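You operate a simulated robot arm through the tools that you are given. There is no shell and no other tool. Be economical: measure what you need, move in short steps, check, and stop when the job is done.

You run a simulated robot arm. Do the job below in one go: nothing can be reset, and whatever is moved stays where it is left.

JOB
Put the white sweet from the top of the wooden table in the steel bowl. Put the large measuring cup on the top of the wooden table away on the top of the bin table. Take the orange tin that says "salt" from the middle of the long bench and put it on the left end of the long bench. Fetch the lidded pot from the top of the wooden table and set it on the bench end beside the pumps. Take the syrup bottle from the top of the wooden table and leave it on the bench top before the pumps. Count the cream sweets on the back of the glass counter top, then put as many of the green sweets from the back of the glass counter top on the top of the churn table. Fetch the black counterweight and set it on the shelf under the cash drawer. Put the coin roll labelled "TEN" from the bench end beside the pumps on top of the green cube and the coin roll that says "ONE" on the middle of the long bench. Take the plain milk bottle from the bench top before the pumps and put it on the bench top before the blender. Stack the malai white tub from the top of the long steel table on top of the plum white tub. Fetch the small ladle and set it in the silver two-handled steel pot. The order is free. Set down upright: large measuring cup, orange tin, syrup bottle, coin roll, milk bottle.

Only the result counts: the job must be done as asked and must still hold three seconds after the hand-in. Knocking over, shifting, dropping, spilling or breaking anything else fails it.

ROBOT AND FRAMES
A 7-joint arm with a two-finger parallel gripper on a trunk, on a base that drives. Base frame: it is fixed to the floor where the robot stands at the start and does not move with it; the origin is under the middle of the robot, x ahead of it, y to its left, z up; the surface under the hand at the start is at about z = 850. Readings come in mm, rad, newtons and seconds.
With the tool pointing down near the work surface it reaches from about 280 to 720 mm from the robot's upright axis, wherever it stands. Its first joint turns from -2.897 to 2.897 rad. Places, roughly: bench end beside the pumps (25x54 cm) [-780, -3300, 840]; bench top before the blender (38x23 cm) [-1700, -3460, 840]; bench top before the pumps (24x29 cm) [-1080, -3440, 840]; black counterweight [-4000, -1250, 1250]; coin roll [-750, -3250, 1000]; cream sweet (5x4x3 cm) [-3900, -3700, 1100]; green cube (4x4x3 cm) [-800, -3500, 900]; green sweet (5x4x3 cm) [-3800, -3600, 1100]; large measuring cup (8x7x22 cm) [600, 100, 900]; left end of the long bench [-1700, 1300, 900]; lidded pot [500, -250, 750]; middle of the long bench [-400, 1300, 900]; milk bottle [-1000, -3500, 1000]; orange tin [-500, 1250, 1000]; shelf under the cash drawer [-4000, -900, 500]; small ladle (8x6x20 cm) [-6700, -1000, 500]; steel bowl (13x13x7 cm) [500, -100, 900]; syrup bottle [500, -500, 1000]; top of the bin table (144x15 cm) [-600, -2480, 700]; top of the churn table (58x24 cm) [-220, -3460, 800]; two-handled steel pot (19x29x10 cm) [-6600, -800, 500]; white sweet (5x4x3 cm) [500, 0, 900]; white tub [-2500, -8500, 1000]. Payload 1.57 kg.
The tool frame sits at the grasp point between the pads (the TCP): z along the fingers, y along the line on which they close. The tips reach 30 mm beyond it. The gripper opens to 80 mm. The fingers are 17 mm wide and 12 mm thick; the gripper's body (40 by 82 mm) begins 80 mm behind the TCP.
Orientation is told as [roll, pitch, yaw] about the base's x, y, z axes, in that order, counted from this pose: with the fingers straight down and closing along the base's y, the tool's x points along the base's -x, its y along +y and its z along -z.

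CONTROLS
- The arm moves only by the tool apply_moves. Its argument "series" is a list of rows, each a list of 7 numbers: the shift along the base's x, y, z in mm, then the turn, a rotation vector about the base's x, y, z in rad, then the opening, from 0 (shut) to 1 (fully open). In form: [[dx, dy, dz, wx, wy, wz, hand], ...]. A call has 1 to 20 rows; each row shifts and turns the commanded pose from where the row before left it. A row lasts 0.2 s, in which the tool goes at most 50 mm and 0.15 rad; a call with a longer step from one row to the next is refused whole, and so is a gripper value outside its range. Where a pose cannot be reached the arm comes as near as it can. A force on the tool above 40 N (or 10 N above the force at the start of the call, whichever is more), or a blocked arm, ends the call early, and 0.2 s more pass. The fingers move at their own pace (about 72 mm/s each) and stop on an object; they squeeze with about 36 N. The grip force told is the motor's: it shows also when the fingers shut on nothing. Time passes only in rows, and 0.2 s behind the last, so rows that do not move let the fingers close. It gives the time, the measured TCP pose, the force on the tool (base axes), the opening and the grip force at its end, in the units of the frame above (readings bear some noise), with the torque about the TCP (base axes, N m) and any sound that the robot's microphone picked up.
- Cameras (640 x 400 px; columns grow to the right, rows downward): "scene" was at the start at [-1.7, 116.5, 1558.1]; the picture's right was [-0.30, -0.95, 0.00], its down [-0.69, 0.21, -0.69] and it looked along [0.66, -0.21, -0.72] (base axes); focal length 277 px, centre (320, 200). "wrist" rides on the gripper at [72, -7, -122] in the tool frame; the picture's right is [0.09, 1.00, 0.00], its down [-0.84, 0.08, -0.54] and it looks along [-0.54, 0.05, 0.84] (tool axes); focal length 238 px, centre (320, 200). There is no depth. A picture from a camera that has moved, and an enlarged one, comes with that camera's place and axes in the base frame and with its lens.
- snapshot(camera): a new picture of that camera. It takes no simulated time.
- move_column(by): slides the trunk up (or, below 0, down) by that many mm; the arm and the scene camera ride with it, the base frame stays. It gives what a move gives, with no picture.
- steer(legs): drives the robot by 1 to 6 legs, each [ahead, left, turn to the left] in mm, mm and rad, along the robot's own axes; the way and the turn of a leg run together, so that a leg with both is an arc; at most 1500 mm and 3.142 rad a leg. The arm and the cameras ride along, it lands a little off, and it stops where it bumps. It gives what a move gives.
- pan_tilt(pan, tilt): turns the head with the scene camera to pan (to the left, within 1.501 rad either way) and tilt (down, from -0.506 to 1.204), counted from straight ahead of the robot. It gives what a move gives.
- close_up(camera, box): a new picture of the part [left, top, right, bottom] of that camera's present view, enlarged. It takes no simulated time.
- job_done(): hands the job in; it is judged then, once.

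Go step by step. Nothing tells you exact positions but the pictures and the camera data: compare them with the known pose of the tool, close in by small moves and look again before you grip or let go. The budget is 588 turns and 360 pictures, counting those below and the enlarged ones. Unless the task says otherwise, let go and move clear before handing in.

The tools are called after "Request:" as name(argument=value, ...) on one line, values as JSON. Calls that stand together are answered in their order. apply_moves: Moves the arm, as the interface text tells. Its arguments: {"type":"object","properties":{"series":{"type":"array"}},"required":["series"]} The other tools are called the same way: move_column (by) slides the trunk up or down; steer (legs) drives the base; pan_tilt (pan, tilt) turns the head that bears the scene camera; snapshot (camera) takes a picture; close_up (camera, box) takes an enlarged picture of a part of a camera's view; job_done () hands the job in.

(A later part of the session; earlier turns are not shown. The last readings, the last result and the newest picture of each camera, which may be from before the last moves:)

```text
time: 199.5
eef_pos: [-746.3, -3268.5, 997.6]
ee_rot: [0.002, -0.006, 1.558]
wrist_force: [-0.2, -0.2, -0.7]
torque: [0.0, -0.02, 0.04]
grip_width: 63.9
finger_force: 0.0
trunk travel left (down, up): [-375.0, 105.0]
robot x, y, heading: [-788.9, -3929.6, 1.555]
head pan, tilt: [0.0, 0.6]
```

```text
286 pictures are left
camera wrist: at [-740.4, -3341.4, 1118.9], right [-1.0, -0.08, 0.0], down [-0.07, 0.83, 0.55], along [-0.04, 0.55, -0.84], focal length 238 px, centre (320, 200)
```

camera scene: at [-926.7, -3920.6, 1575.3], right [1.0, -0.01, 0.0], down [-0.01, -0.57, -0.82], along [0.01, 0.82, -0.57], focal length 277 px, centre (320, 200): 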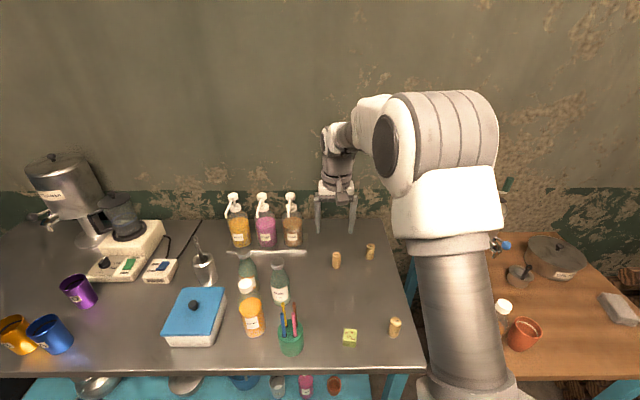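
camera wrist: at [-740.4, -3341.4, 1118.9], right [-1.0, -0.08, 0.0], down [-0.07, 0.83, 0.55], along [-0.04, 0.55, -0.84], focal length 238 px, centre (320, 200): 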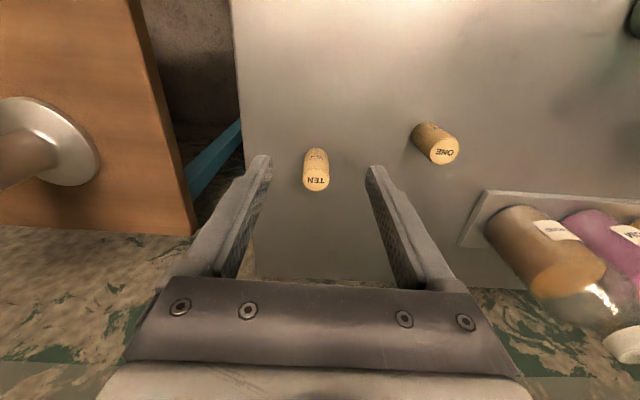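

Request:
apply_moves(series=[[2, 41, 0, 0, 0, 0, 0.8], [0, 0, -35, 0, 0, 0, 0.8], [0, 0, -35, 0, 0, 0, 0.8], [0, 0, -25, 0, 0, 0, 0.8], [0, 0, 0, 0, 0, 0, 0.8]])

Request:
snapshot(camera="wrist")

```text
time: 200.7
eef_pos: [-743.3, -3226.8, 903.6]
ee_rot: [0.001, -0.008, 1.558]
wrist_force: [0.3, 0.1, 0.0]
torque: [-0.02, 0.01, -0.04]
grip_width: 63.9
finger_force: 0.1
trunk travel left (down, up): [-375.0, 105.0]
robot x, y, heading: [-786.8, -3930.3, 1.56]
head pan, tilt: [0.0, 0.6]
```

```text
285 pictures are left
camera wrist: at [-737.5, -3298.8, 1024.3], right [-1.0, -0.08, 0.0], down [-0.07, 0.83, 0.55], along [-0.04, 0.55, -0.84], focal length 238 px, centre (320, 200)
```

wrist: 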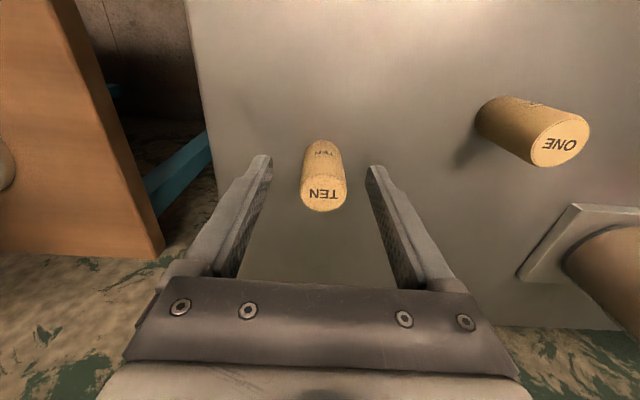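

Request:
apply_moves(series=[[-1, 2, -12, 0, 0, 0, 0.8], [0, 0, 0, 0, 0, 0, 0.4], [0, 0, 0, 0, 0, 0, 0.15], [0, 0, 0, 0, 0, 0, 0.15], [0, 0, 10, 0, 0, 0, 0.15], [0, 0, 45, 0, 0, 0, 0.15], [0, 0, 45, 0, 0, 0, 0.15]])

Request:
snapshot(camera="wrist")

Request:
close_up(camera="scene", box=[310, 300, 430, 370])

```text
time: 202.3
eef_pos: [-745.7, -3227.7, 992.2]
ee_rot: [0.002, -0.008, 1.559]
wrist_force: [-0.1, -0.5, -0.5]
torque: [0.04, -0.03, -0.02]
grip_width: 28.5
finger_force: 36.2
trunk travel left (down, up): [-375.0, 105.0]
robot x, y, heading: [-784.5, -3929.9, 1.554]
head pan, tilt: [0.0, 0.6]
```

```text
284 pictures are left
camera wrist: at [-738.3, -3299.4, 1112.4], right [-1.0, -0.08, 0.0], down [-0.07, 0.83, 0.55], along [-0.04, 0.55, -0.84], focal length 238 px, centre (320, 200)
```

wrist: 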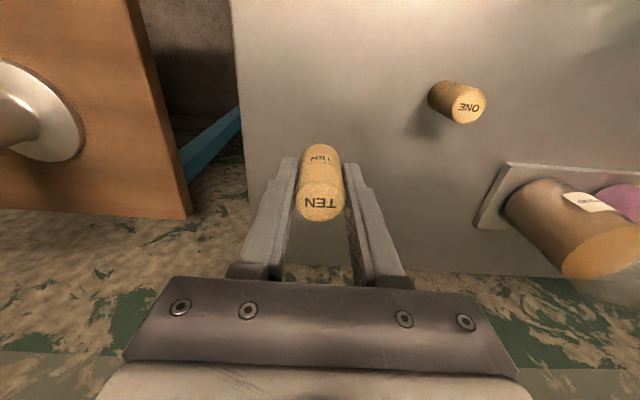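

```text
5.33 times, centred on (370, 335) of scene
camera zoom: at [-926.7, -3920.8, 1575.2], right [1.0, -0.01, 0.0], down [-0.01, -0.56, -0.83], along [0.01, 0.83, -0.56], focal length 1480 px, centre (53, -520)
```

zoom: 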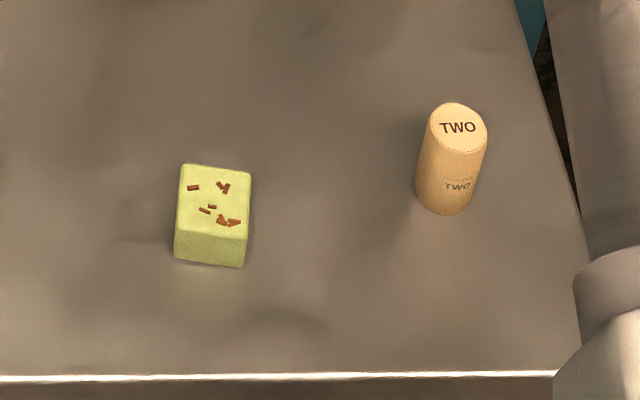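

Request:
apply_moves(series=[[-17, -48, 0, 0, 0, 0, 0.15], [-16, -47, 0, 0, 0, 0, 0.15], [-17, -47, 0, 0, 0, 0, 0.15], [-16, -47, 0, 0, 0, 0, 0.15], [-16, -47, 0, 0, 0, 0, 0.15], [-17, -47, 0, 0, 0, 0, 0.15], [0, -7, 0, 0, 0, 0, 0.15], [0, 0, 0, 0, 0, 0, 0.15]])

Request:
snapshot(camera="wrist")

Request:
close_up(camera="scene", box=[270, 250, 430, 370])

```text
refused: row 1 steps farther than a row can; nothing moved
```

```text
282 pictures are left
camera wrist: at [-738.3, -3299.4, 1112.4], right [-1.0, -0.08, 0.0], down [-0.07, 0.83, 0.55], along [-0.04, 0.55, -0.84], focal length 238 px, centre (320, 200)
```

wrist: 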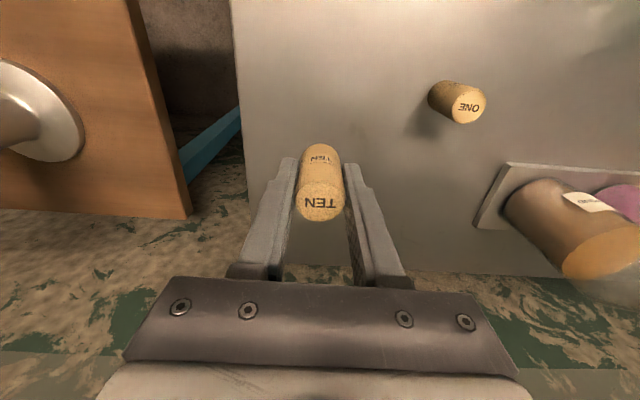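

```text
3.33 times, centred on (350, 310) of scene
camera zoom: at [-926.7, -3920.8, 1575.2], right [1.0, -0.01, 0.0], down [-0.01, -0.56, -0.83], along [0.01, 0.83, -0.56], focal length 925 px, centre (220, -167)
```

zoom: 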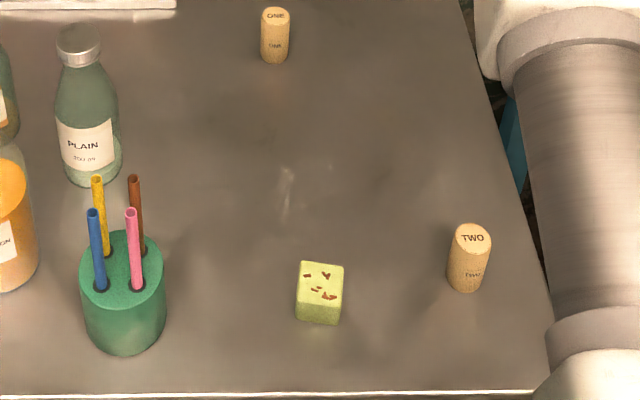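

Request:
apply_moves(series=[[-15, -42, 0, 0, 0, 0, 0.15], [-14, -42, 0, 0, 0, 0, 0.15], [-14, -41, 0, 0, 0, 0, 0.15], [-14, -41, 0, 0, 0, 0, 0.15], [-14, -41, 0, 0, 0, 0, 0.15], [-14, -41, 0, 0, 0, 0, 0.15], [-14, -42, 0, 0, 0, 0, 0.15], [0, 0, 0, 0, 0, 0, 0.15]])

Request:
snapshot(camera="wrist")

Request:
close_up(camera="scene", box=[310, 300, 430, 370])

```text
time: 204.1
eef_pos: [-843.8, -3516.6, 992.3]
ee_rot: [0.002, -0.007, 1.559]
wrist_force: [0.1, 0.3, -1.2]
torque: [0.01, -0.01, 0.0]
grip_width: 28.3
finger_force: 36.4
trunk travel left (down, up): [-375.0, 105.0]
robot x, y, heading: [-787.9, -3930.6, 1.561]
head pan, tilt: [0.0, 0.6]
```

```text
280 pictures are left
camera wrist: at [-837.9, -3589.3, 1112.7], right [-1.0, -0.08, 0.0], down [-0.07, 0.83, 0.55], along [-0.04, 0.55, -0.84], focal length 238 px, centre (320, 200)
```

wrist: 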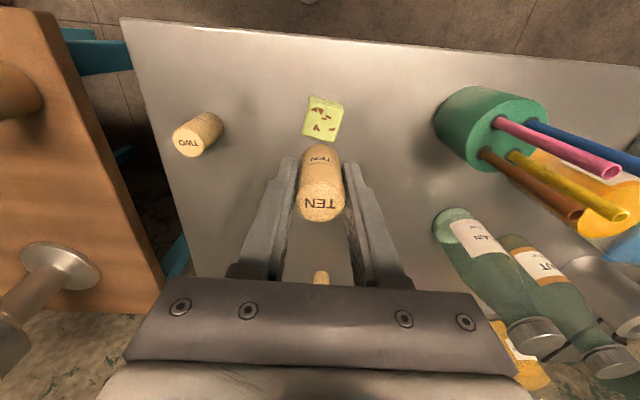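

```text
5.33 times, centred on (370, 335) of scene
camera zoom: at [-926.8, -3920.9, 1575.3], right [1.0, -0.01, 0.0], down [-0.01, -0.56, -0.83], along [0.01, 0.83, -0.56], focal length 1480 px, centre (53, -520)
```

zoom: 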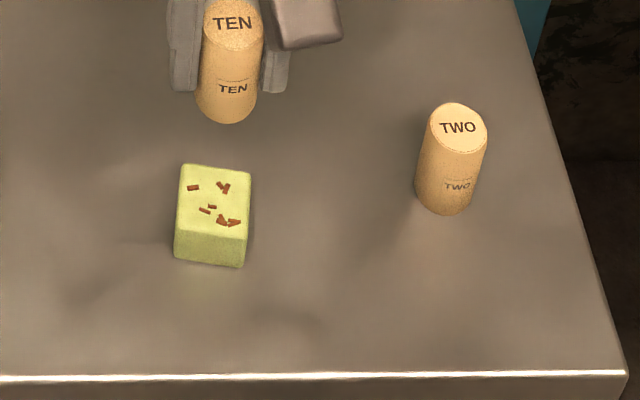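

Request:
apply_moves(series=[[-1, -6, -25, 0, 0, 0, 0.15], [0, 0, -25, 0, 0, 0, 0.15], [0, 0, 0, 0, 0, 0, 0.15]])

Request:
close_up(camera="wrist", box=[260, 60, 380, 240])

Request:
close_up(camera="scene", box=[310, 300, 430, 370])

```text
time: 204.9
eef_pos: [-844.3, -3522.7, 942.2]
ee_rot: [0.001, -0.01, 1.559]
wrist_force: [0.1, -0.3, -0.6]
torque: [-0.03, -0.01, 0.01]
grip_width: 28.5
finger_force: 36.0
trunk travel left (down, up): [-375.0, 105.0]
robot x, y, heading: [-788.7, -3931.8, 1.562]
head pan, tilt: [0.0, 0.6]
```

```text
2.22 times, centred on (320, 150) of wrist
camera zoom: at [-838.6, -3595.0, 1063.7], right [-1.0, -0.08, 0.0], down [-0.07, 0.83, 0.55], along [-0.04, 0.55, -0.84], focal length 530 px, centre (320, 311)
```

zoom: 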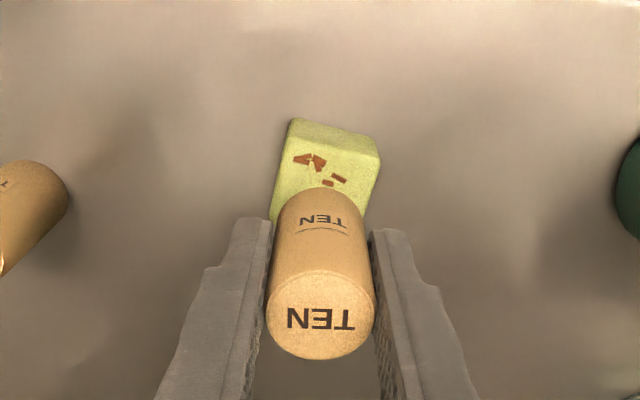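

```text
5.33 times, centred on (370, 335) of scene
camera zoom: at [-926.7, -3920.5, 1575.3], right [1.0, -0.01, 0.0], down [-0.01, -0.57, -0.82], along [0.01, 0.82, -0.57], focal length 1480 px, centre (53, -520)
```

zoom: 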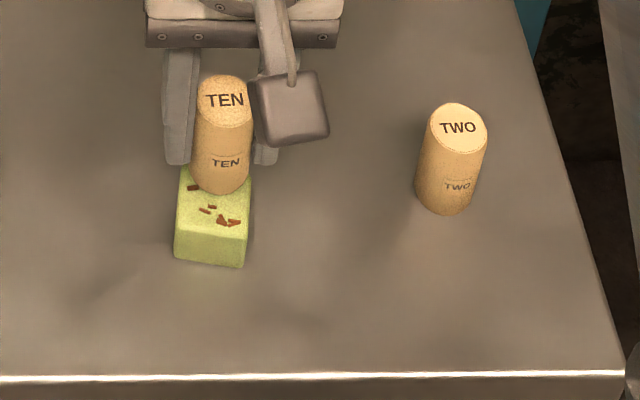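

Request:
apply_moves(series=[[-3, 1, -10, 0, 0, 0, 0.15], [0, 0, -4, 0, 0, 0, 0.15], [0, 0, -2, 0, 0, 0, 0.15], [0, 0, 0, 0, 0, 0, 0.15]])

Request:
close_up(camera="wrist", box=[260, 60, 380, 240])

Request:
close_up(camera="scene", box=[310, 300, 430, 370])

```text
time: 205.9
eef_pos: [-846.0, -3522.1, 926.4]
ee_rot: [0.002, -0.007, 1.559]
wrist_force: [-0.5, -0.2, -0.3]
torque: [-0.01, -0.01, 0.03]
grip_width: 28.4
finger_force: 35.8
trunk travel left (down, up): [-375.0, 105.0]
robot x, y, heading: [-784.5, -3933.7, 1.562]
head pan, tilt: [0.0, 0.6]
```

```text
2.22 times, centred on (320, 150) of wrist
camera zoom: at [-840.9, -3594.6, 1047.0], right [-1.0, -0.08, 0.0], down [-0.07, 0.83, 0.55], along [-0.04, 0.55, -0.84], focal length 530 px, centre (320, 311)
```

zoom: 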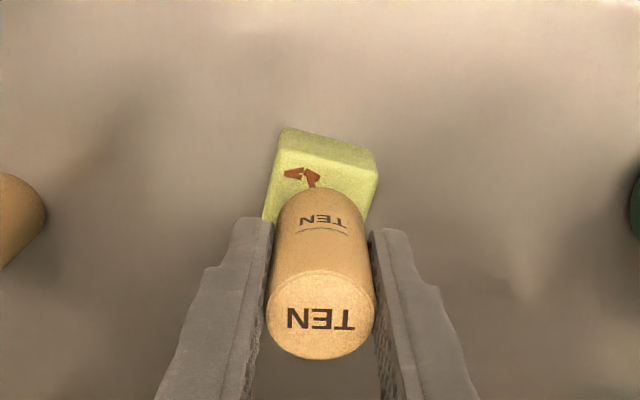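

```text
5.33 times, centred on (370, 335) of scene
camera zoom: at [-926.7, -3920.6, 1575.3], right [1.0, -0.01, 0.0], down [-0.01, -0.56, -0.83], along [0.01, 0.82, -0.56], focal length 1480 px, centre (53, -520)
```

zoom: 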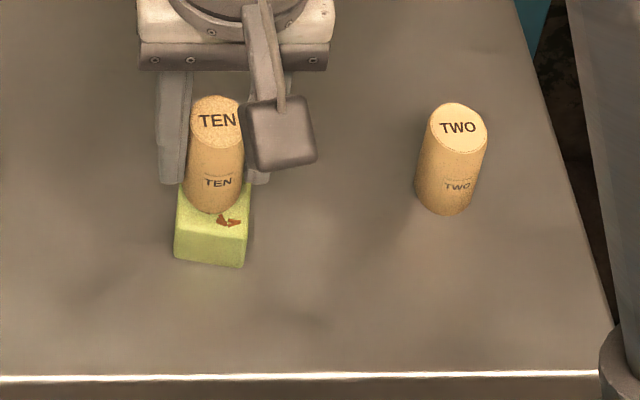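

Request:
apply_moves(series=[[0, -3, 0, 0, 0, 0, 0.15], [0, 0, -2, 0, 0, 0, 0.15], [0, 0, -1.5, 0, 0, 0, 0.15], [0, 0, -1.5, 0, 0, 0, 0.15], [0, 0, -1.5, 0, 0, 0, 0.15]])

Request:
close_up(camera="scene", box=[310, 300, 430, 370])

```text
time: 207.1
eef_pos: [-846.9, -3525.4, 921.5]
ee_rot: [0.001, -0.014, 1.559]
wrist_force: [0.7, -4.6, 34.1]
torque: [-0.33, -0.02, 0.0]
grip_width: 28.1
finger_force: 35.9
trunk travel left (down, up): [-375.0, 105.0]
robot x, y, heading: [-788.8, -3927.7, 1.563]
head pan, tilt: [0.0, 0.6]
```

```text
5.33 times, centred on (370, 335) of scene
camera zoom: at [-926.4, -3923.1, 1575.9], right [1.0, -0.01, 0.0], down [-0.01, -0.56, -0.83], along [0.01, 0.83, -0.56], focal length 1480 px, centre (53, -520)
```

zoom: 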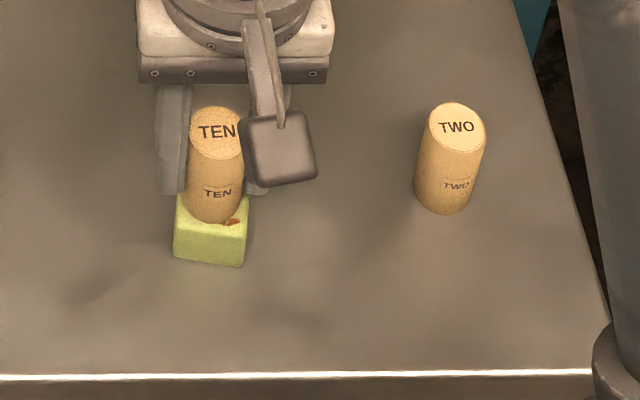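

Request:
apply_moves(series=[[0, 0, 1.5, 0, 0, 0, 0.15], [0, 0, 0, 0, 0, 0, 0.4], [0, 0, 0, 0, 0, 0, 0.6], [0, 0, 0, 0, 0, 0, 0.6], [0, 0, 30, 0, 0, 0, 0.6], [0, 0, 45, 0, 0, 0, 0.6], [0, 0, 45, 0, 0, 0, 0.6]])

Request:
snapshot(camera="wrist")

Request:
close_up(camera="scene", box=[310, 300, 430, 370])

```text
time: 208.7
eef_pos: [-848.8, -3524.4, 1042.9]
ee_rot: [0.003, -0.007, 1.558]
wrist_force: [0.4, -0.5, 0.2]
torque: [0.02, -0.01, -0.01]
grip_width: 48.0
finger_force: 0.0
trunk travel left (down, up): [-375.0, 105.0]
robot x, y, heading: [-789.6, -3933.3, 1.559]
head pan, tilt: [0.0, 0.6]
```

```text
273 pictures are left
camera wrist: at [-841.7, -3597.3, 1164.1], right [-1.0, -0.08, 0.0], down [-0.07, 0.83, 0.55], along [-0.04, 0.55, -0.84], focal length 238 px, centre (320, 200)
```

wrist: 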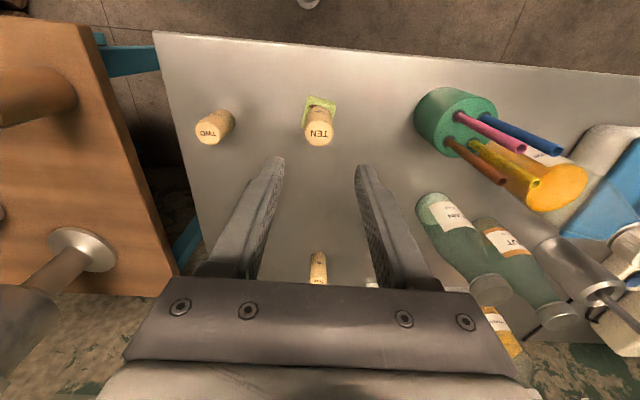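

```text
5.33 times, centred on (370, 335) of scene
camera zoom: at [-926.7, -3920.9, 1575.2], right [1.0, -0.01, 0.0], down [-0.01, -0.56, -0.83], along [0.01, 0.83, -0.56], focal length 1480 px, centre (53, -520)
```

zoom: 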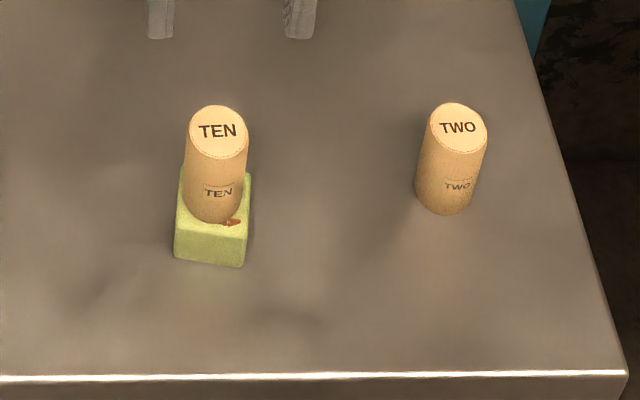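

TEN stands on the cube. Next the PLAIN milk bottle, at about (-1037, -3386): I move above it.

Request:
apply_moves(series=[[0, 0, 40, 0, 0, 0, 0.95], [0, 0, 40, 0, 0, 0, 0.95], [-42, 18, 0, 0, 0, 0, 0.95], [-42, 18, 0, 0, 0, 0, 0.95], [-42, 18, 0, 0, 0, 0, 0.95], [-42, 18, 0, 0, 0, 0, 0.95], [-20, 18, 0, 0, 0, 0, 0.95], [0, 0, 0, 0, 0, 0, 0.95]])

Request:
snapshot(camera="wrist")

Request:
close_up(camera="scene", box=[220, 180, 340, 340])

```text
time: 210.5
eef_pos: [-1034.2, -3437.3, 1122.5]
ee_rot: [0.001, -0.007, 1.559]
wrist_force: [0.0, 0.0, -0.6]
torque: [0.0, 0.02, -0.04]
grip_width: 75.9
finger_force: 0.0
trunk travel left (down, up): [-375.0, 105.0]
robot x, y, heading: [-786.6, -3933.0, 1.557]
head pan, tilt: [0.0, 0.6]
```

```text
271 pictures are left
camera wrist: at [-1029.2, -3508.0, 1242.8], right [-1.0, -0.08, 0.0], down [-0.07, 0.83, 0.55], along [-0.04, 0.55, -0.84], focal length 238 px, centre (320, 200)
```

wrist: 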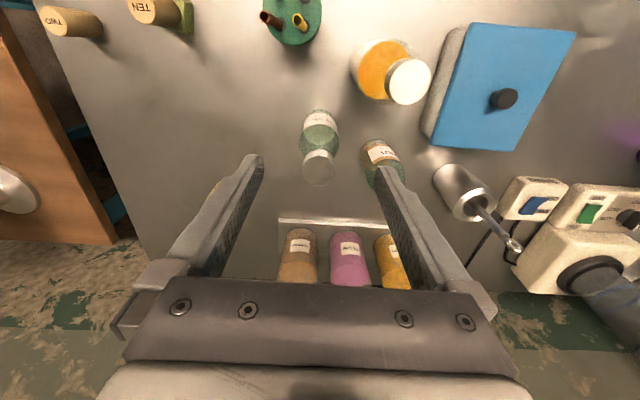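

```text
2.50 times, centred on (280, 260) of scene
camera zoom: at [-926.7, -3920.6, 1575.3], right [1.0, -0.01, 0.0], down [-0.01, -0.56, -0.83], along [0.01, 0.82, -0.56], focal length 694 px, centre (420, 50)
```

zoom: 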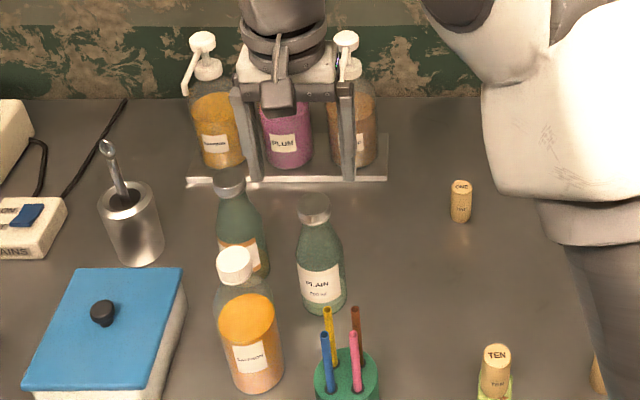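

Request:
apply_moves(series=[[1, 44, 0, 0, 0, 0, 0.88], [0, 0, -45, 0, 0, 0, 0.88], [0, 0, -40, 0, 0, 0, 0.88], [0, 0, -30, 0, 0, 0, 0.88], [0, 0, 0, 0, 0, 0, 0.88]])

Request:
snapshot(camera="wrist")

```text
time: 211.7
eef_pos: [-1032.9, -3391.2, 1008.1]
ee_rot: [0.002, -0.007, 1.558]
wrist_force: [-0.3, 0.0, 1.2]
torque: [0.02, -0.01, -0.01]
grip_width: 70.3
finger_force: 0.1
trunk travel left (down, up): [-375.0, 105.0]
robot x, y, heading: [-786.4, -3929.9, 1.56]
head pan, tilt: [0.0, 0.6]
```

```text
269 pictures are left
camera wrist: at [-1027.0, -3464.1, 1127.2], right [-1.0, -0.08, 0.0], down [-0.07, 0.83, 0.55], along [-0.04, 0.55, -0.84], focal length 238 px, centre (320, 200)
```

wrist: 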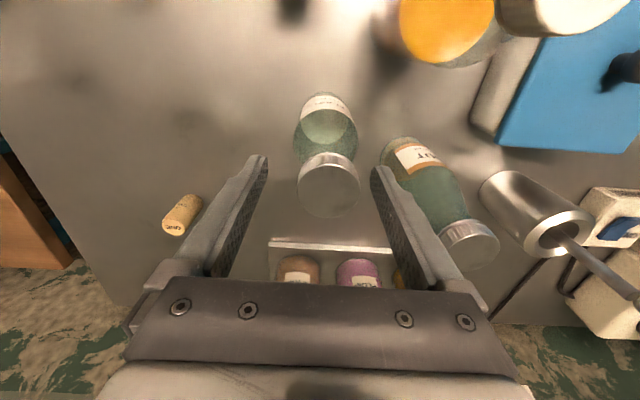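

Request:
apply_moves(series=[[-4, -3, 0, 0, 0, 0, 0.88], [0, 0, -25, 0, 0, 0, 0.88], [0, 0, -25, 0, 0, 0, 0.88], [0, 0, -15, 0, 0, 0, 0.88], [0, 0, 0, 0, 0, 0, 0.88]])

Request:
snapshot(camera="wrist")

```text
time: 212.9
eef_pos: [-1036.6, -3394.4, 941.6]
ee_rot: [0.0, -0.009, 1.557]
wrist_force: [-0.4, -0.7, 0.9]
torque: [-0.01, 0.01, -0.02]
grip_width: 70.5
finger_force: 0.1
trunk travel left (down, up): [-375.0, 105.0]
robot x, y, heading: [-788.8, -3930.2, 1.565]
head pan, tilt: [0.0, 0.6]
```

```text
268 pictures are left
camera wrist: at [-1030.6, -3466.7, 1062.1], right [-1.0, -0.08, 0.0], down [-0.07, 0.83, 0.55], along [-0.04, 0.55, -0.84], focal length 238 px, centre (320, 200)
```

wrist: 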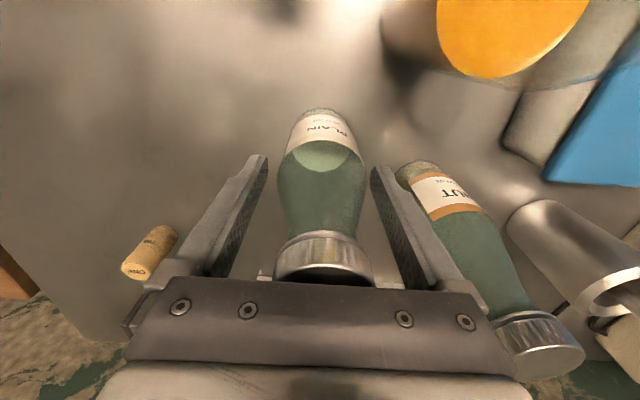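

Request:
apply_moves(series=[[0, 0, 0, 0, 0, 0, 0.6], [0, 0, 0, 0, 0, 0, 0.4], [0, 0, 0, 0, 0, 0, 0.4], [0, 0, 0, 0, 0, 0, 0.4], [0, 0, 10, 0, 0, 0, 0.4], [0, 0, 30, 0, 0, 0, 0.4], [0, 0, 40, 0, 0, 0, 0.4]])

Request:
snapshot(camera="wrist")

```text
time: 214.5
eef_pos: [-1037.1, -3394.9, 1020.9]
ee_rot: [0.002, -0.007, 1.559]
wrist_force: [0.3, 0.3, -3.9]
torque: [0.01, -0.01, -0.02]
grip_width: 54.3
finger_force: 36.0
trunk travel left (down, up): [-375.0, 105.0]
robot x, y, heading: [-787.7, -3931.9, 1.56]
head pan, tilt: [0.0, 0.6]
```

```text
267 pictures are left
camera wrist: at [-1031.1, -3466.4, 1142.0], right [-1.0, -0.08, 0.0], down [-0.07, 0.83, 0.55], along [-0.04, 0.55, -0.84], focal length 238 px, centre (320, 200)
```

wrist: 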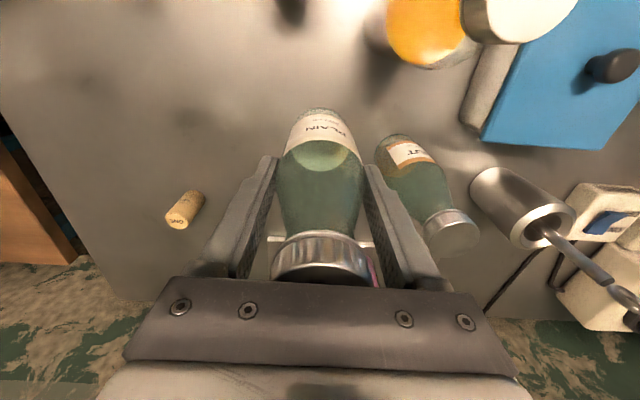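

Milk bottle held. I raise it, then strafe left toward the blender and look for a free spot.

Request:
apply_moves(series=[[0, 0, 45, 0, 0, 0, 0.4], [0, 0, 45, 0, 0, 0, 0.4], [0, 0, 40, 0, 0, 0, 0.4], [30, -35, 0, 0, 0, 0, 0.4], [30, -35, 0, 0, 0, 0, 0.4], [30, -35, 0, 0, 0, 0, 0.4]])

Request:
steer(legs=[[-100, 0, 0], [0, 750, 0]])

Request:
snapshot(camera="scene")

Request:
snapshot(camera="wrist")

```text
time: 215.9
eef_pos: [-945.6, -3500.9, 1151.3]
ee_rot: [0.001, -0.01, 1.559]
wrist_force: [0.5, 0.2, -4.4]
torque: [0.03, -0.02, 0.0]
grip_width: 54.2
finger_force: 36.0
trunk travel left (down, up): [-375.0, 105.0]
robot x, y, heading: [-788.5, -3931.2, 1.564]
head pan, tilt: [0.0, 0.6]
```

```text
time: 222.8
eef_pos: [-1697.4, -3594.4, 1150.1]
ee_rot: [0.002, -0.007, 1.561]
wrist_force: [-0.3, 0.1, -3.7]
torque: [0.01, 0.03, -0.02]
grip_width: 54.2
finger_force: 35.8
trunk travel left (down, up): [-375.0, 105.0]
robot x, y, heading: [-1539.1, -4026.6, 1.563]
head pan, tilt: [0.0, 0.6]
```

```text
266 pictures are left
camera scene: at [-1676.2, -4014.7, 1575.3], right [1.0, -0.01, 0.0], down [0.0, -0.57, -0.82], along [0.01, 0.82, -0.57], focal length 277 px, centre (320, 200)
```

scene: 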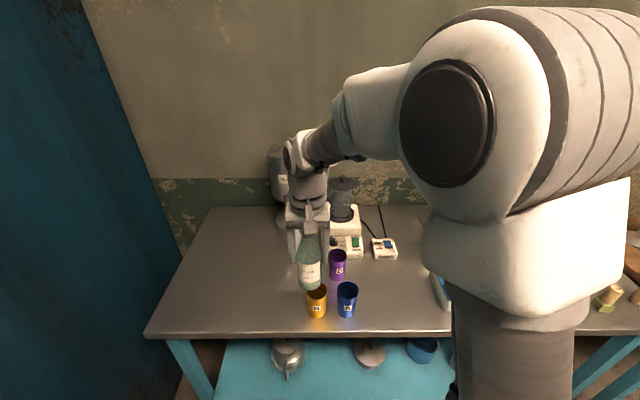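

```text
265 pictures are left
camera wrist: at [-1690.8, -3666.4, 1272.6], right [-1.0, -0.08, 0.0], down [-0.07, 0.83, 0.55], along [-0.05, 0.55, -0.84], focal length 238 px, centre (320, 200)
```

wrist: 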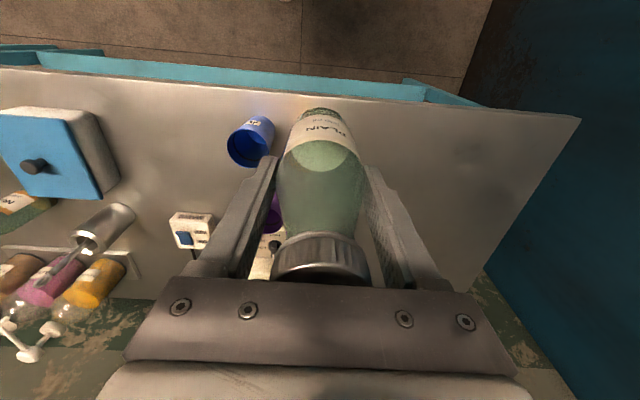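

The cups stand at (-1676,-3543), (-1592,-3544), (-1607,-3411). A clear spot in the strip is (-1785, -3465). I move there and lower.

Request:
apply_moves(series=[[-29, 38, 0, 0, 0, 0, 0.4], [-29, 38, 0, 0, 0, 0, 0.4], [-29, 38, 0, 0, 0, 0, 0.4], [0, 14, -30, 0, 0, 0, 0.4], [0, 0, -45, 0, 0, 0, 0.4], [0, 0, -45, 0, 0, 0, 0.4], [0, 0, -45, 0, 0, 0, 0.4], [0, 0, -25, 0, 0, 0, 0.4], [0, 0, 0, 0, 0, 0, 0.4]])

Request:
snapshot(camera="scene")

Request:
snapshot(camera="wrist")

```text
time: 224.8
eef_pos: [-1783.9, -3465.4, 961.2]
ee_rot: [0.003, -0.007, 1.559]
wrist_force: [0.1, -0.6, -3.2]
torque: [0.01, -0.02, 0.01]
grip_width: 54.4
finger_force: 36.4
trunk travel left (down, up): [-375.0, 105.0]
robot x, y, heading: [-1536.5, -4028.6, 1.564]
head pan, tilt: [0.0, 0.6]
```

```text
264 pictures are left
camera scene: at [-1676.2, -4014.6, 1575.3], right [1.0, -0.01, 0.0], down [0.0, -0.57, -0.82], along [0.01, 0.82, -0.57], focal length 277 px, centre (320, 200)
```

scene: 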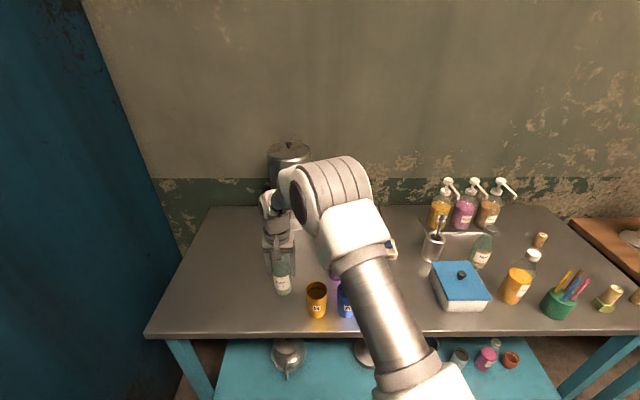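

```text
263 pictures are left
camera wrist: at [-1777.6, -3538.5, 1081.9], right [-1.0, -0.08, 0.0], down [-0.07, 0.83, 0.55], along [-0.05, 0.55, -0.84], focal length 238 px, centre (320, 200)
```

wrist: 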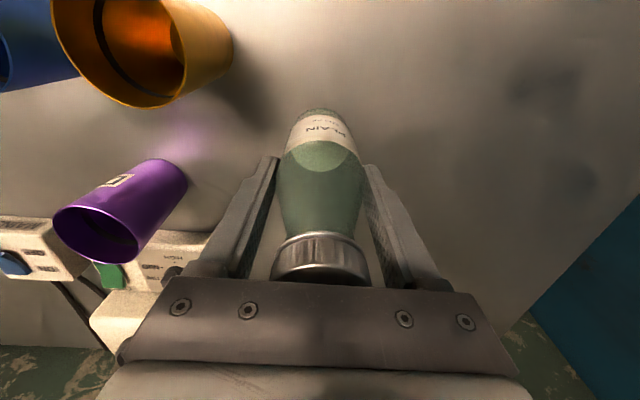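

I shift a bit closer to the strip's middle, then set down.

Request:
apply_moves(series=[[35, 25, 10, 0, 0, 0, 0.4], [0, 0, -10, 0, 0, 0, 0.4], [0, 0, -10, 0, 0, 0, 0.4], [0, 0, -3, 0, 0, 0, 0.4], [0, 0, -2, 0, 0, 0, 0.4], [0, 0, -2, 0, 0, 0, 0.4], [0, 0, -2, 0, 0, 0, 0.4], [0, 0, -2, 0, 0, 0, 0.4]])

```text
time: 226.6
eef_pos: [-1750.0, -3441.2, 942.0]
ee_rot: [0.003, -0.009, 1.561]
wrist_force: [0.8, -1.4, 2.1]
torque: [-0.18, -0.22, -0.02]
grip_width: 54.4
finger_force: 35.5
trunk travel left (down, up): [-375.0, 105.0]
robot x, y, heading: [-1537.5, -4026.5, 1.559]
head pan, tilt: [0.0, 0.6]
```

Light contact (about +6 N). I press one more mm, then release and rise.

Request:
apply_moves(series=[[0, 0, -1, 0, 0, 0, 0.4], [0, 0, 0, 0, 0, 0, 0.65], [0, 0, 0, 0, 0, 0, 0.9], [0, 0, 0, 0, 0, 0, 0.9], [0, 0, 30, 0, 0, 0, 0.9], [0, 0, 45, 0, 0, 0, 0.9], [0, 0, 45, 0, 0, 0, 0.9], [0, 0, 45, 0, 0, 0, 0.9]])

Request:
snapshot(camera="wrist")

```text
time: 228.4
eef_pos: [-1747.7, -3444.0, 1105.0]
ee_rot: [0.0, -0.005, 1.562]
wrist_force: [-0.8, -0.3, -0.7]
torque: [0.01, -0.02, -0.02]
grip_width: 71.9
finger_force: 0.0
trunk travel left (down, up): [-375.0, 105.0]
robot x, y, heading: [-1537.5, -4022.4, 1.561]
head pan, tilt: [0.0, 0.6]
```

```text
262 pictures are left
camera wrist: at [-1740.5, -3516.1, 1224.5], right [-1.0, -0.08, 0.0], down [-0.07, 0.83, 0.55], along [-0.05, 0.55, -0.84], focal length 238 px, centre (320, 200)
```

wrist: 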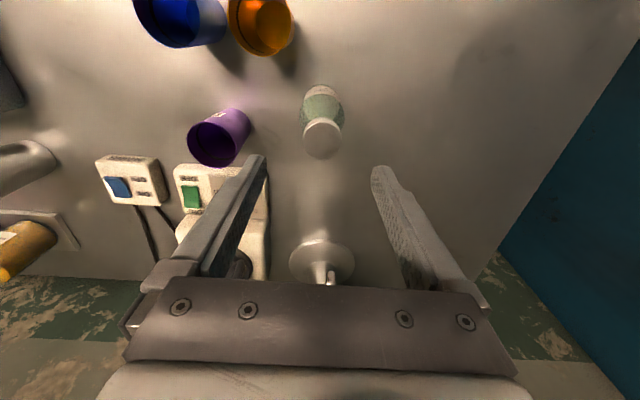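

Milk bottle stands. Now back to the ONE roll.

Request:
apply_moves(series=[[30, -35, 15, 0, 0, 0, 0.8], [30, -35, 15, 0, 0, 0, 0.8], [30, -35, 0, 0, 0, 0, 0.8]])

Request:
steer(legs=[[0, -700, 0], [90, 0, 0]])

Request:
snapshot(camera="wrist")

```text
time: 229.2
eef_pos: [-1656.1, -3548.1, 1137.5]
ee_rot: [0.0, -0.008, 1.562]
wrist_force: [0.3, -0.6, 0.3]
torque: [-0.01, -0.03, -0.02]
grip_width: 64.1
finger_force: 0.1
trunk travel left (down, up): [-375.0, 105.0]
robot x, y, heading: [-1539.6, -4025.5, 1.563]
head pan, tilt: [0.0, 0.6]
```

```text
time: 235.8
eef_pos: [-947.4, -3465.3, 1137.5]
ee_rot: [0.003, -0.008, 1.557]
wrist_force: [0.0, 0.6, -1.0]
torque: [-0.01, 0.0, 0.02]
grip_width: 64.2
finger_force: 0.1
trunk travel left (down, up): [-375.0, 105.0]
robot x, y, heading: [-830.3, -3944.1, 1.556]
head pan, tilt: [0.0, 0.6]
```

```text
261 pictures are left
camera wrist: at [-940.6, -3538.0, 1257.1], right [-1.0, -0.08, 0.0], down [-0.06, 0.83, 0.55], along [-0.04, 0.55, -0.84], focal length 238 px, centre (320, 200)
```

wrist: 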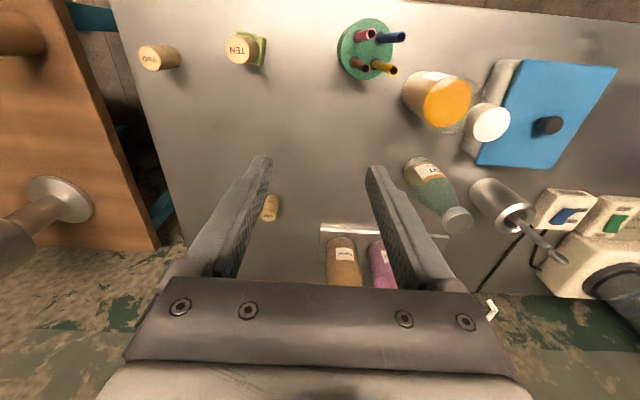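

Request:
apply_moves(series=[[21, 40, -15, 0, 0, 0, 0.8], [21, 40, -15, 0, 0, 0, 0.8], [21, 40, -15, 0, 0, 0, 0.8], [20, 40, -15, 0, 0, 0, 0.8], [0, 0, -40, 0, 0, 0, 0.8], [0, 0, -40, 0, 0, 0, 0.8], [0, 0, 0, 0, 0, 0, 0.8]])

Request:
snapshot(camera="wrist")

```text
time: 237.4
eef_pos: [-860.9, -3306.7, 997.0]
ee_rot: [0.003, -0.007, 1.555]
wrist_force: [0.1, -1.0, 0.1]
torque: [-0.01, -0.02, 0.0]
grip_width: 63.8
finger_force: 0.2
trunk travel left (down, up): [-375.0, 105.0]
robot x, y, heading: [-830.2, -3945.2, 1.555]
head pan, tilt: [0.0, 0.6]
```

```text
260 pictures are left
camera wrist: at [-856.2, -3379.6, 1119.0], right [-1.0, -0.08, 0.0], down [-0.06, 0.83, 0.55], along [-0.04, 0.55, -0.84], focal length 238 px, centre (320, 200)
```

wrist: 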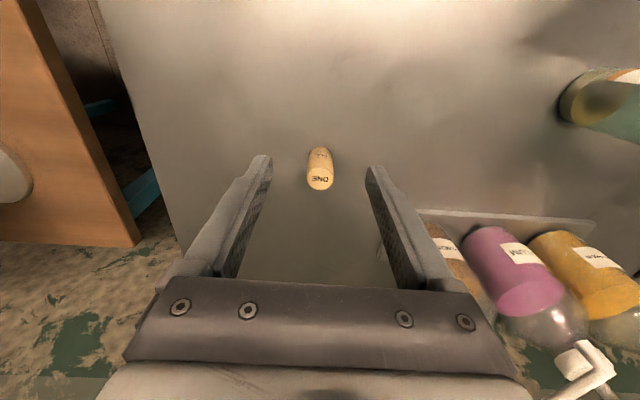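

Request:
apply_moves(series=[[-3, 42, 0, 0, 0, 0, 0.8], [0, 0, -40, 0, 0, 0, 0.8], [0, 0, -40, 0, 0, 0, 0.8], [0, 0, -24, 0, 0, 0, 0.8], [0, 0, 0, 0, 0, 0, 0.8]])

Request:
snapshot(camera="wrist")

```text
time: 238.6
eef_pos: [-865.9, -3262.8, 893.4]
ee_rot: [0.002, -0.008, 1.556]
wrist_force: [-0.3, -0.4, -0.3]
torque: [-0.02, 0.06, 0.01]
grip_width: 64.0
finger_force: 0.0
trunk travel left (down, up): [-375.0, 105.0]
robot x, y, heading: [-830.4, -3943.1, 1.555]
head pan, tilt: [0.0, 0.6]
```

```text
259 pictures are left
camera wrist: at [-859.7, -3336.8, 1014.7], right [-1.0, -0.08, 0.0], down [-0.06, 0.83, 0.55], along [-0.04, 0.55, -0.84], focal length 238 px, centre (320, 200)
```

wrist: 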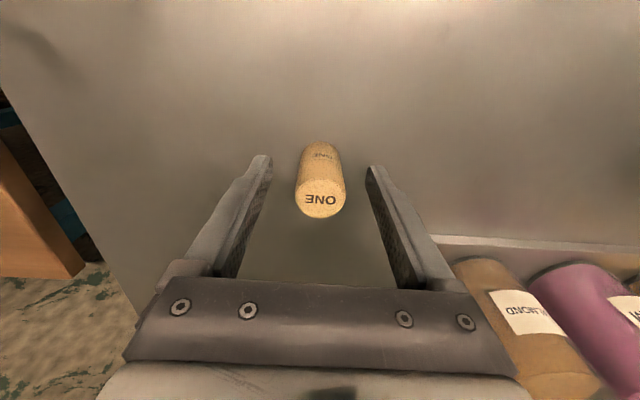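

Request:
apply_moves(series=[[0, 0, 0, 0, 0, 0, 0.4], [0, 0, 0, 0, 0, 0, 0.15], [0, 0, 0, 0, 0, 0, 0.15], [0, 0, 10, 0, 0, 0, 0.15], [0, 0, 45, 0, 0, 0, 0.15], [0, 0, 45, 0, 0, 0, 0.15], [0, 0, 45, 0, 0, 0, 0.15], [0, -45, 15, 0, 0, 0, 0.15], [0, -45, 15, 0, 0, 0, 0.15], [0, -45, 15, 0, 0, 0, 0.15], [0, -45, 15, 0, 0, 0, 0.15], [0, -45, 15, 0, 0, 0, 0.15], [0, -45, 15, 0, 0, 0, 0.15]])

Request:
snapshot(camera="wrist")

```text
time: 241.4
eef_pos: [-867.8, -3532.6, 1127.7]
ee_rot: [0.003, -0.01, 1.555]
wrist_force: [0.4, 0.9, -0.6]
torque: [-0.01, 0.01, 0.0]
grip_width: 28.3
finger_force: 35.5
trunk travel left (down, up): [-375.0, 105.0]
robot x, y, heading: [-829.1, -3945.8, 1.556]
head pan, tilt: [0.0, 0.6]
```

```text
258 pictures are left
camera wrist: at [-861.4, -3605.2, 1248.4], right [-1.0, -0.08, 0.0], down [-0.06, 0.83, 0.55], along [-0.04, 0.55, -0.84], focal length 238 px, centre (320, 200)
```

wrist: 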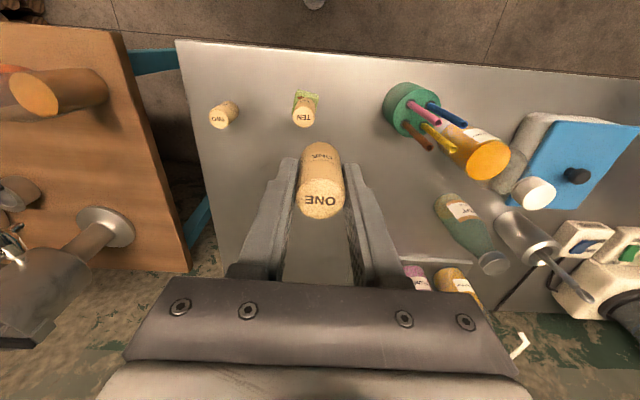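

ONE is held. I drive out of the pump room and back to the first shop, facing +y all the way.

Request:
steer(legs=[[-1000, 0, 0], [0, 1100, 0], [0, 1080, 0]])

```text
time: 264.2
eef_pos: [-3046.8, -4487.6, 1127.2]
ee_rot: [0.002, -0.007, 1.547]
wrist_force: [0.4, 0.0, -1.3]
torque: [-0.04, 0.0, 0.01]
grip_width: 28.4
finger_force: 35.9
trunk travel left (down, up): [-375.0, 105.0]
robot x, y, heading: [-3009.1, -4902.5, 1.547]
head pan, tilt: [0.0, 0.6]
```

Request:
steer(legs=[[0, 0, 0.023], [1500, 0, 0], [1500, 0, 0]])

```text
time: 284.2
eef_pos: [-3005.4, -1458.7, 1128.7]
ee_rot: [0.002, -0.007, 1.555]
wrist_force: [0.9, -0.5, -1.2]
torque: [0.02, -0.04, 0.0]
grip_width: 28.3
finger_force: 36.4
trunk travel left (down, up): [-375.0, 105.0]
robot x, y, heading: [-2963.6, -1868.5, 1.559]
head pan, tilt: [0.0, 0.6]
```

Request:
steer(legs=[[0, -1300, 0], [0, -1230, 0]])

Request:
snapshot(camera="scene")

```text
time: 303.3
eef_pos: [-443.3, -1525.5, 1126.6]
ee_rot: [0.001, -0.007, 1.533]
wrist_force: [-0.2, 0.5, -1.1]
torque: [-0.01, -0.01, -0.01]
grip_width: 28.4
finger_force: 36.2
trunk travel left (down, up): [-375.0, 105.0]
robot x, y, heading: [-415.4, -1939.8, 1.542]
head pan, tilt: [0.0, 0.6]
```

```text
257 pictures are left
camera scene: at [-553.7, -1925.6, 1575.3], right [1.0, -0.04, 0.0], down [-0.02, -0.56, -0.83], along [0.03, 0.82, -0.56], focal length 277 px, centre (320, 200)
```

scene: 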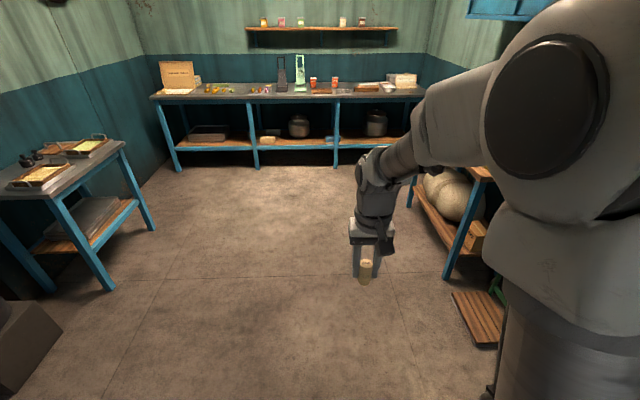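

Request:
steer(legs=[[0, 0, 0.026], [1300, 0, 0], [1130, 0, 0]])

Request:
pan_tilt(pan=0.3, tilt=0.6)

Request:
snapshot(camera="scene")

Request:
snapshot(camera="wrist")

```text
time: 319.8
eef_pos: [-396.1, 920.5, 1128.1]
ee_rot: [0.003, -0.008, 1.528]
wrist_force: [-0.3, -0.3, -1.0]
torque: [0.0, 0.03, 0.01]
grip_width: 28.1
finger_force: 36.6
trunk travel left (down, up): [-375.0, 105.0]
robot x, y, heading: [-369.5, 505.6, 1.528]
head pan, tilt: [0.0, 0.6]
```

```text
time: 320.6
eef_pos: [-395.7, 919.4, 1127.7]
ee_rot: [0.001, -0.008, 1.528]
wrist_force: [0.2, -0.3, -0.8]
torque: [0.01, -0.03, -0.02]
grip_width: 28.2
finger_force: 35.8
trunk travel left (down, up): [-375.0, 105.0]
robot x, y, heading: [-366.0, 503.3, 1.527]
head pan, tilt: [0.3, 0.6]
```

```text
256 pictures are left
camera scene: at [-533.3, 517.8, 1575.3], right [0.97, 0.26, 0.0], down [0.15, -0.55, -0.83], along [-0.21, 0.8, -0.56], focal length 277 px, centre (320, 200)
```

scene: 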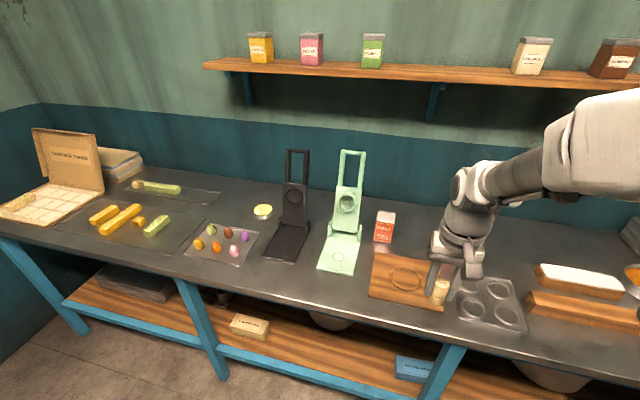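

```text
255 pictures are left
camera wrist: at [-391.9, 847.3, 1248.2], right [-1.0, -0.05, 0.0], down [-0.04, 0.83, 0.55], along [-0.03, 0.55, -0.84], focal length 238 px, centre (320, 200)
```

wrist: 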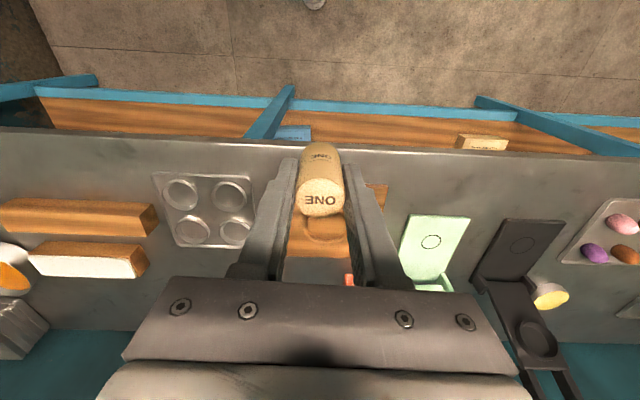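

Request:
close_up(camera="scene", box=[250, 140, 450, 310])

Request:
pan_tilt(pan=-0.3, tilt=0.6)

Request:
snapshot(camera="scene")

```text
2.35 times, centred on (350, 225) of scene
camera zoom: at [-533.3, 517.8, 1575.3], right [0.97, 0.26, 0.0], down [0.15, -0.55, -0.83], along [-0.21, 0.8, -0.56], focal length 653 px, centre (249, 141)
```

zoom: 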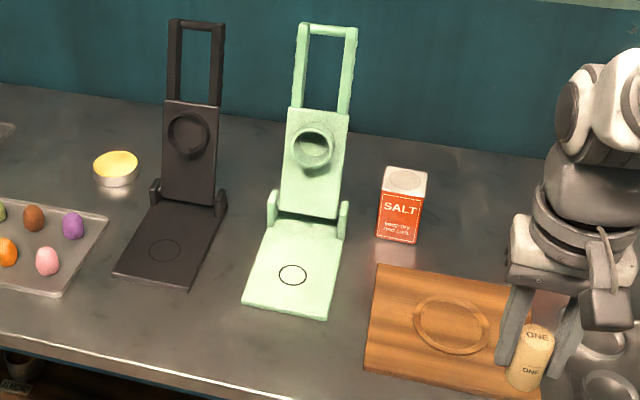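

```text
time: 321.6
eef_pos: [-395.4, 919.7, 1127.4]
ee_rot: [0.002, -0.006, 1.529]
wrist_force: [-0.5, -0.7, -1.8]
torque: [0.02, -0.01, 0.0]
grip_width: 28.3
finger_force: 36.0
trunk travel left (down, up): [-375.0, 105.0]
robot x, y, heading: [-369.9, 507.1, 1.528]
head pan, tilt: [-0.3, 0.6]
```

```text
253 pictures are left
camera scene: at [-481.2, 515.8, 1575.3], right [0.94, -0.33, 0.0], down [-0.19, -0.53, -0.83], along [0.27, 0.78, -0.56], focal length 277 px, centre (320, 200)
```

scene: 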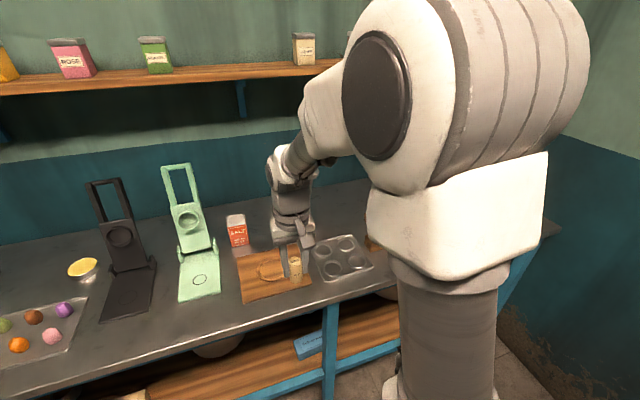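

The left tin says SALT. There's a free spot between the two tins near (-400, 1330) for the ONE roll. I drive 140 mm closer.

Request:
steer(legs=[[140, 0, 0.04]])

Request:
snapshot(camera="wrist")

```text
time: 323.2
eef_pos: [-410.4, 1061.5, 1126.9]
ee_rot: [0.001, -0.008, 1.57]
wrist_force: [0.2, 1.0, -0.8]
torque: [-0.01, -0.04, -0.03]
grip_width: 28.4
finger_force: 36.4
trunk travel left (down, up): [-375.0, 105.0]
robot x, y, heading: [-367.0, 647.8, 1.572]
head pan, tilt: [-0.3, 0.6]
```

```text
252 pictures are left
camera wrist: at [-403.5, 989.8, 1248.2], right [-1.0, -0.09, 0.0], down [-0.08, 0.83, 0.55], along [-0.05, 0.55, -0.84], focal length 238 px, centre (320, 200)
```

wrist: 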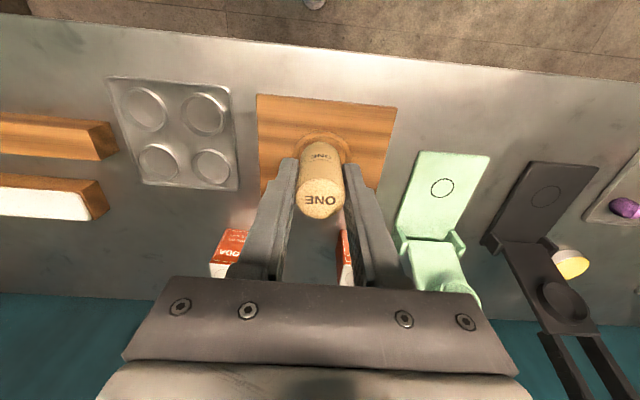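

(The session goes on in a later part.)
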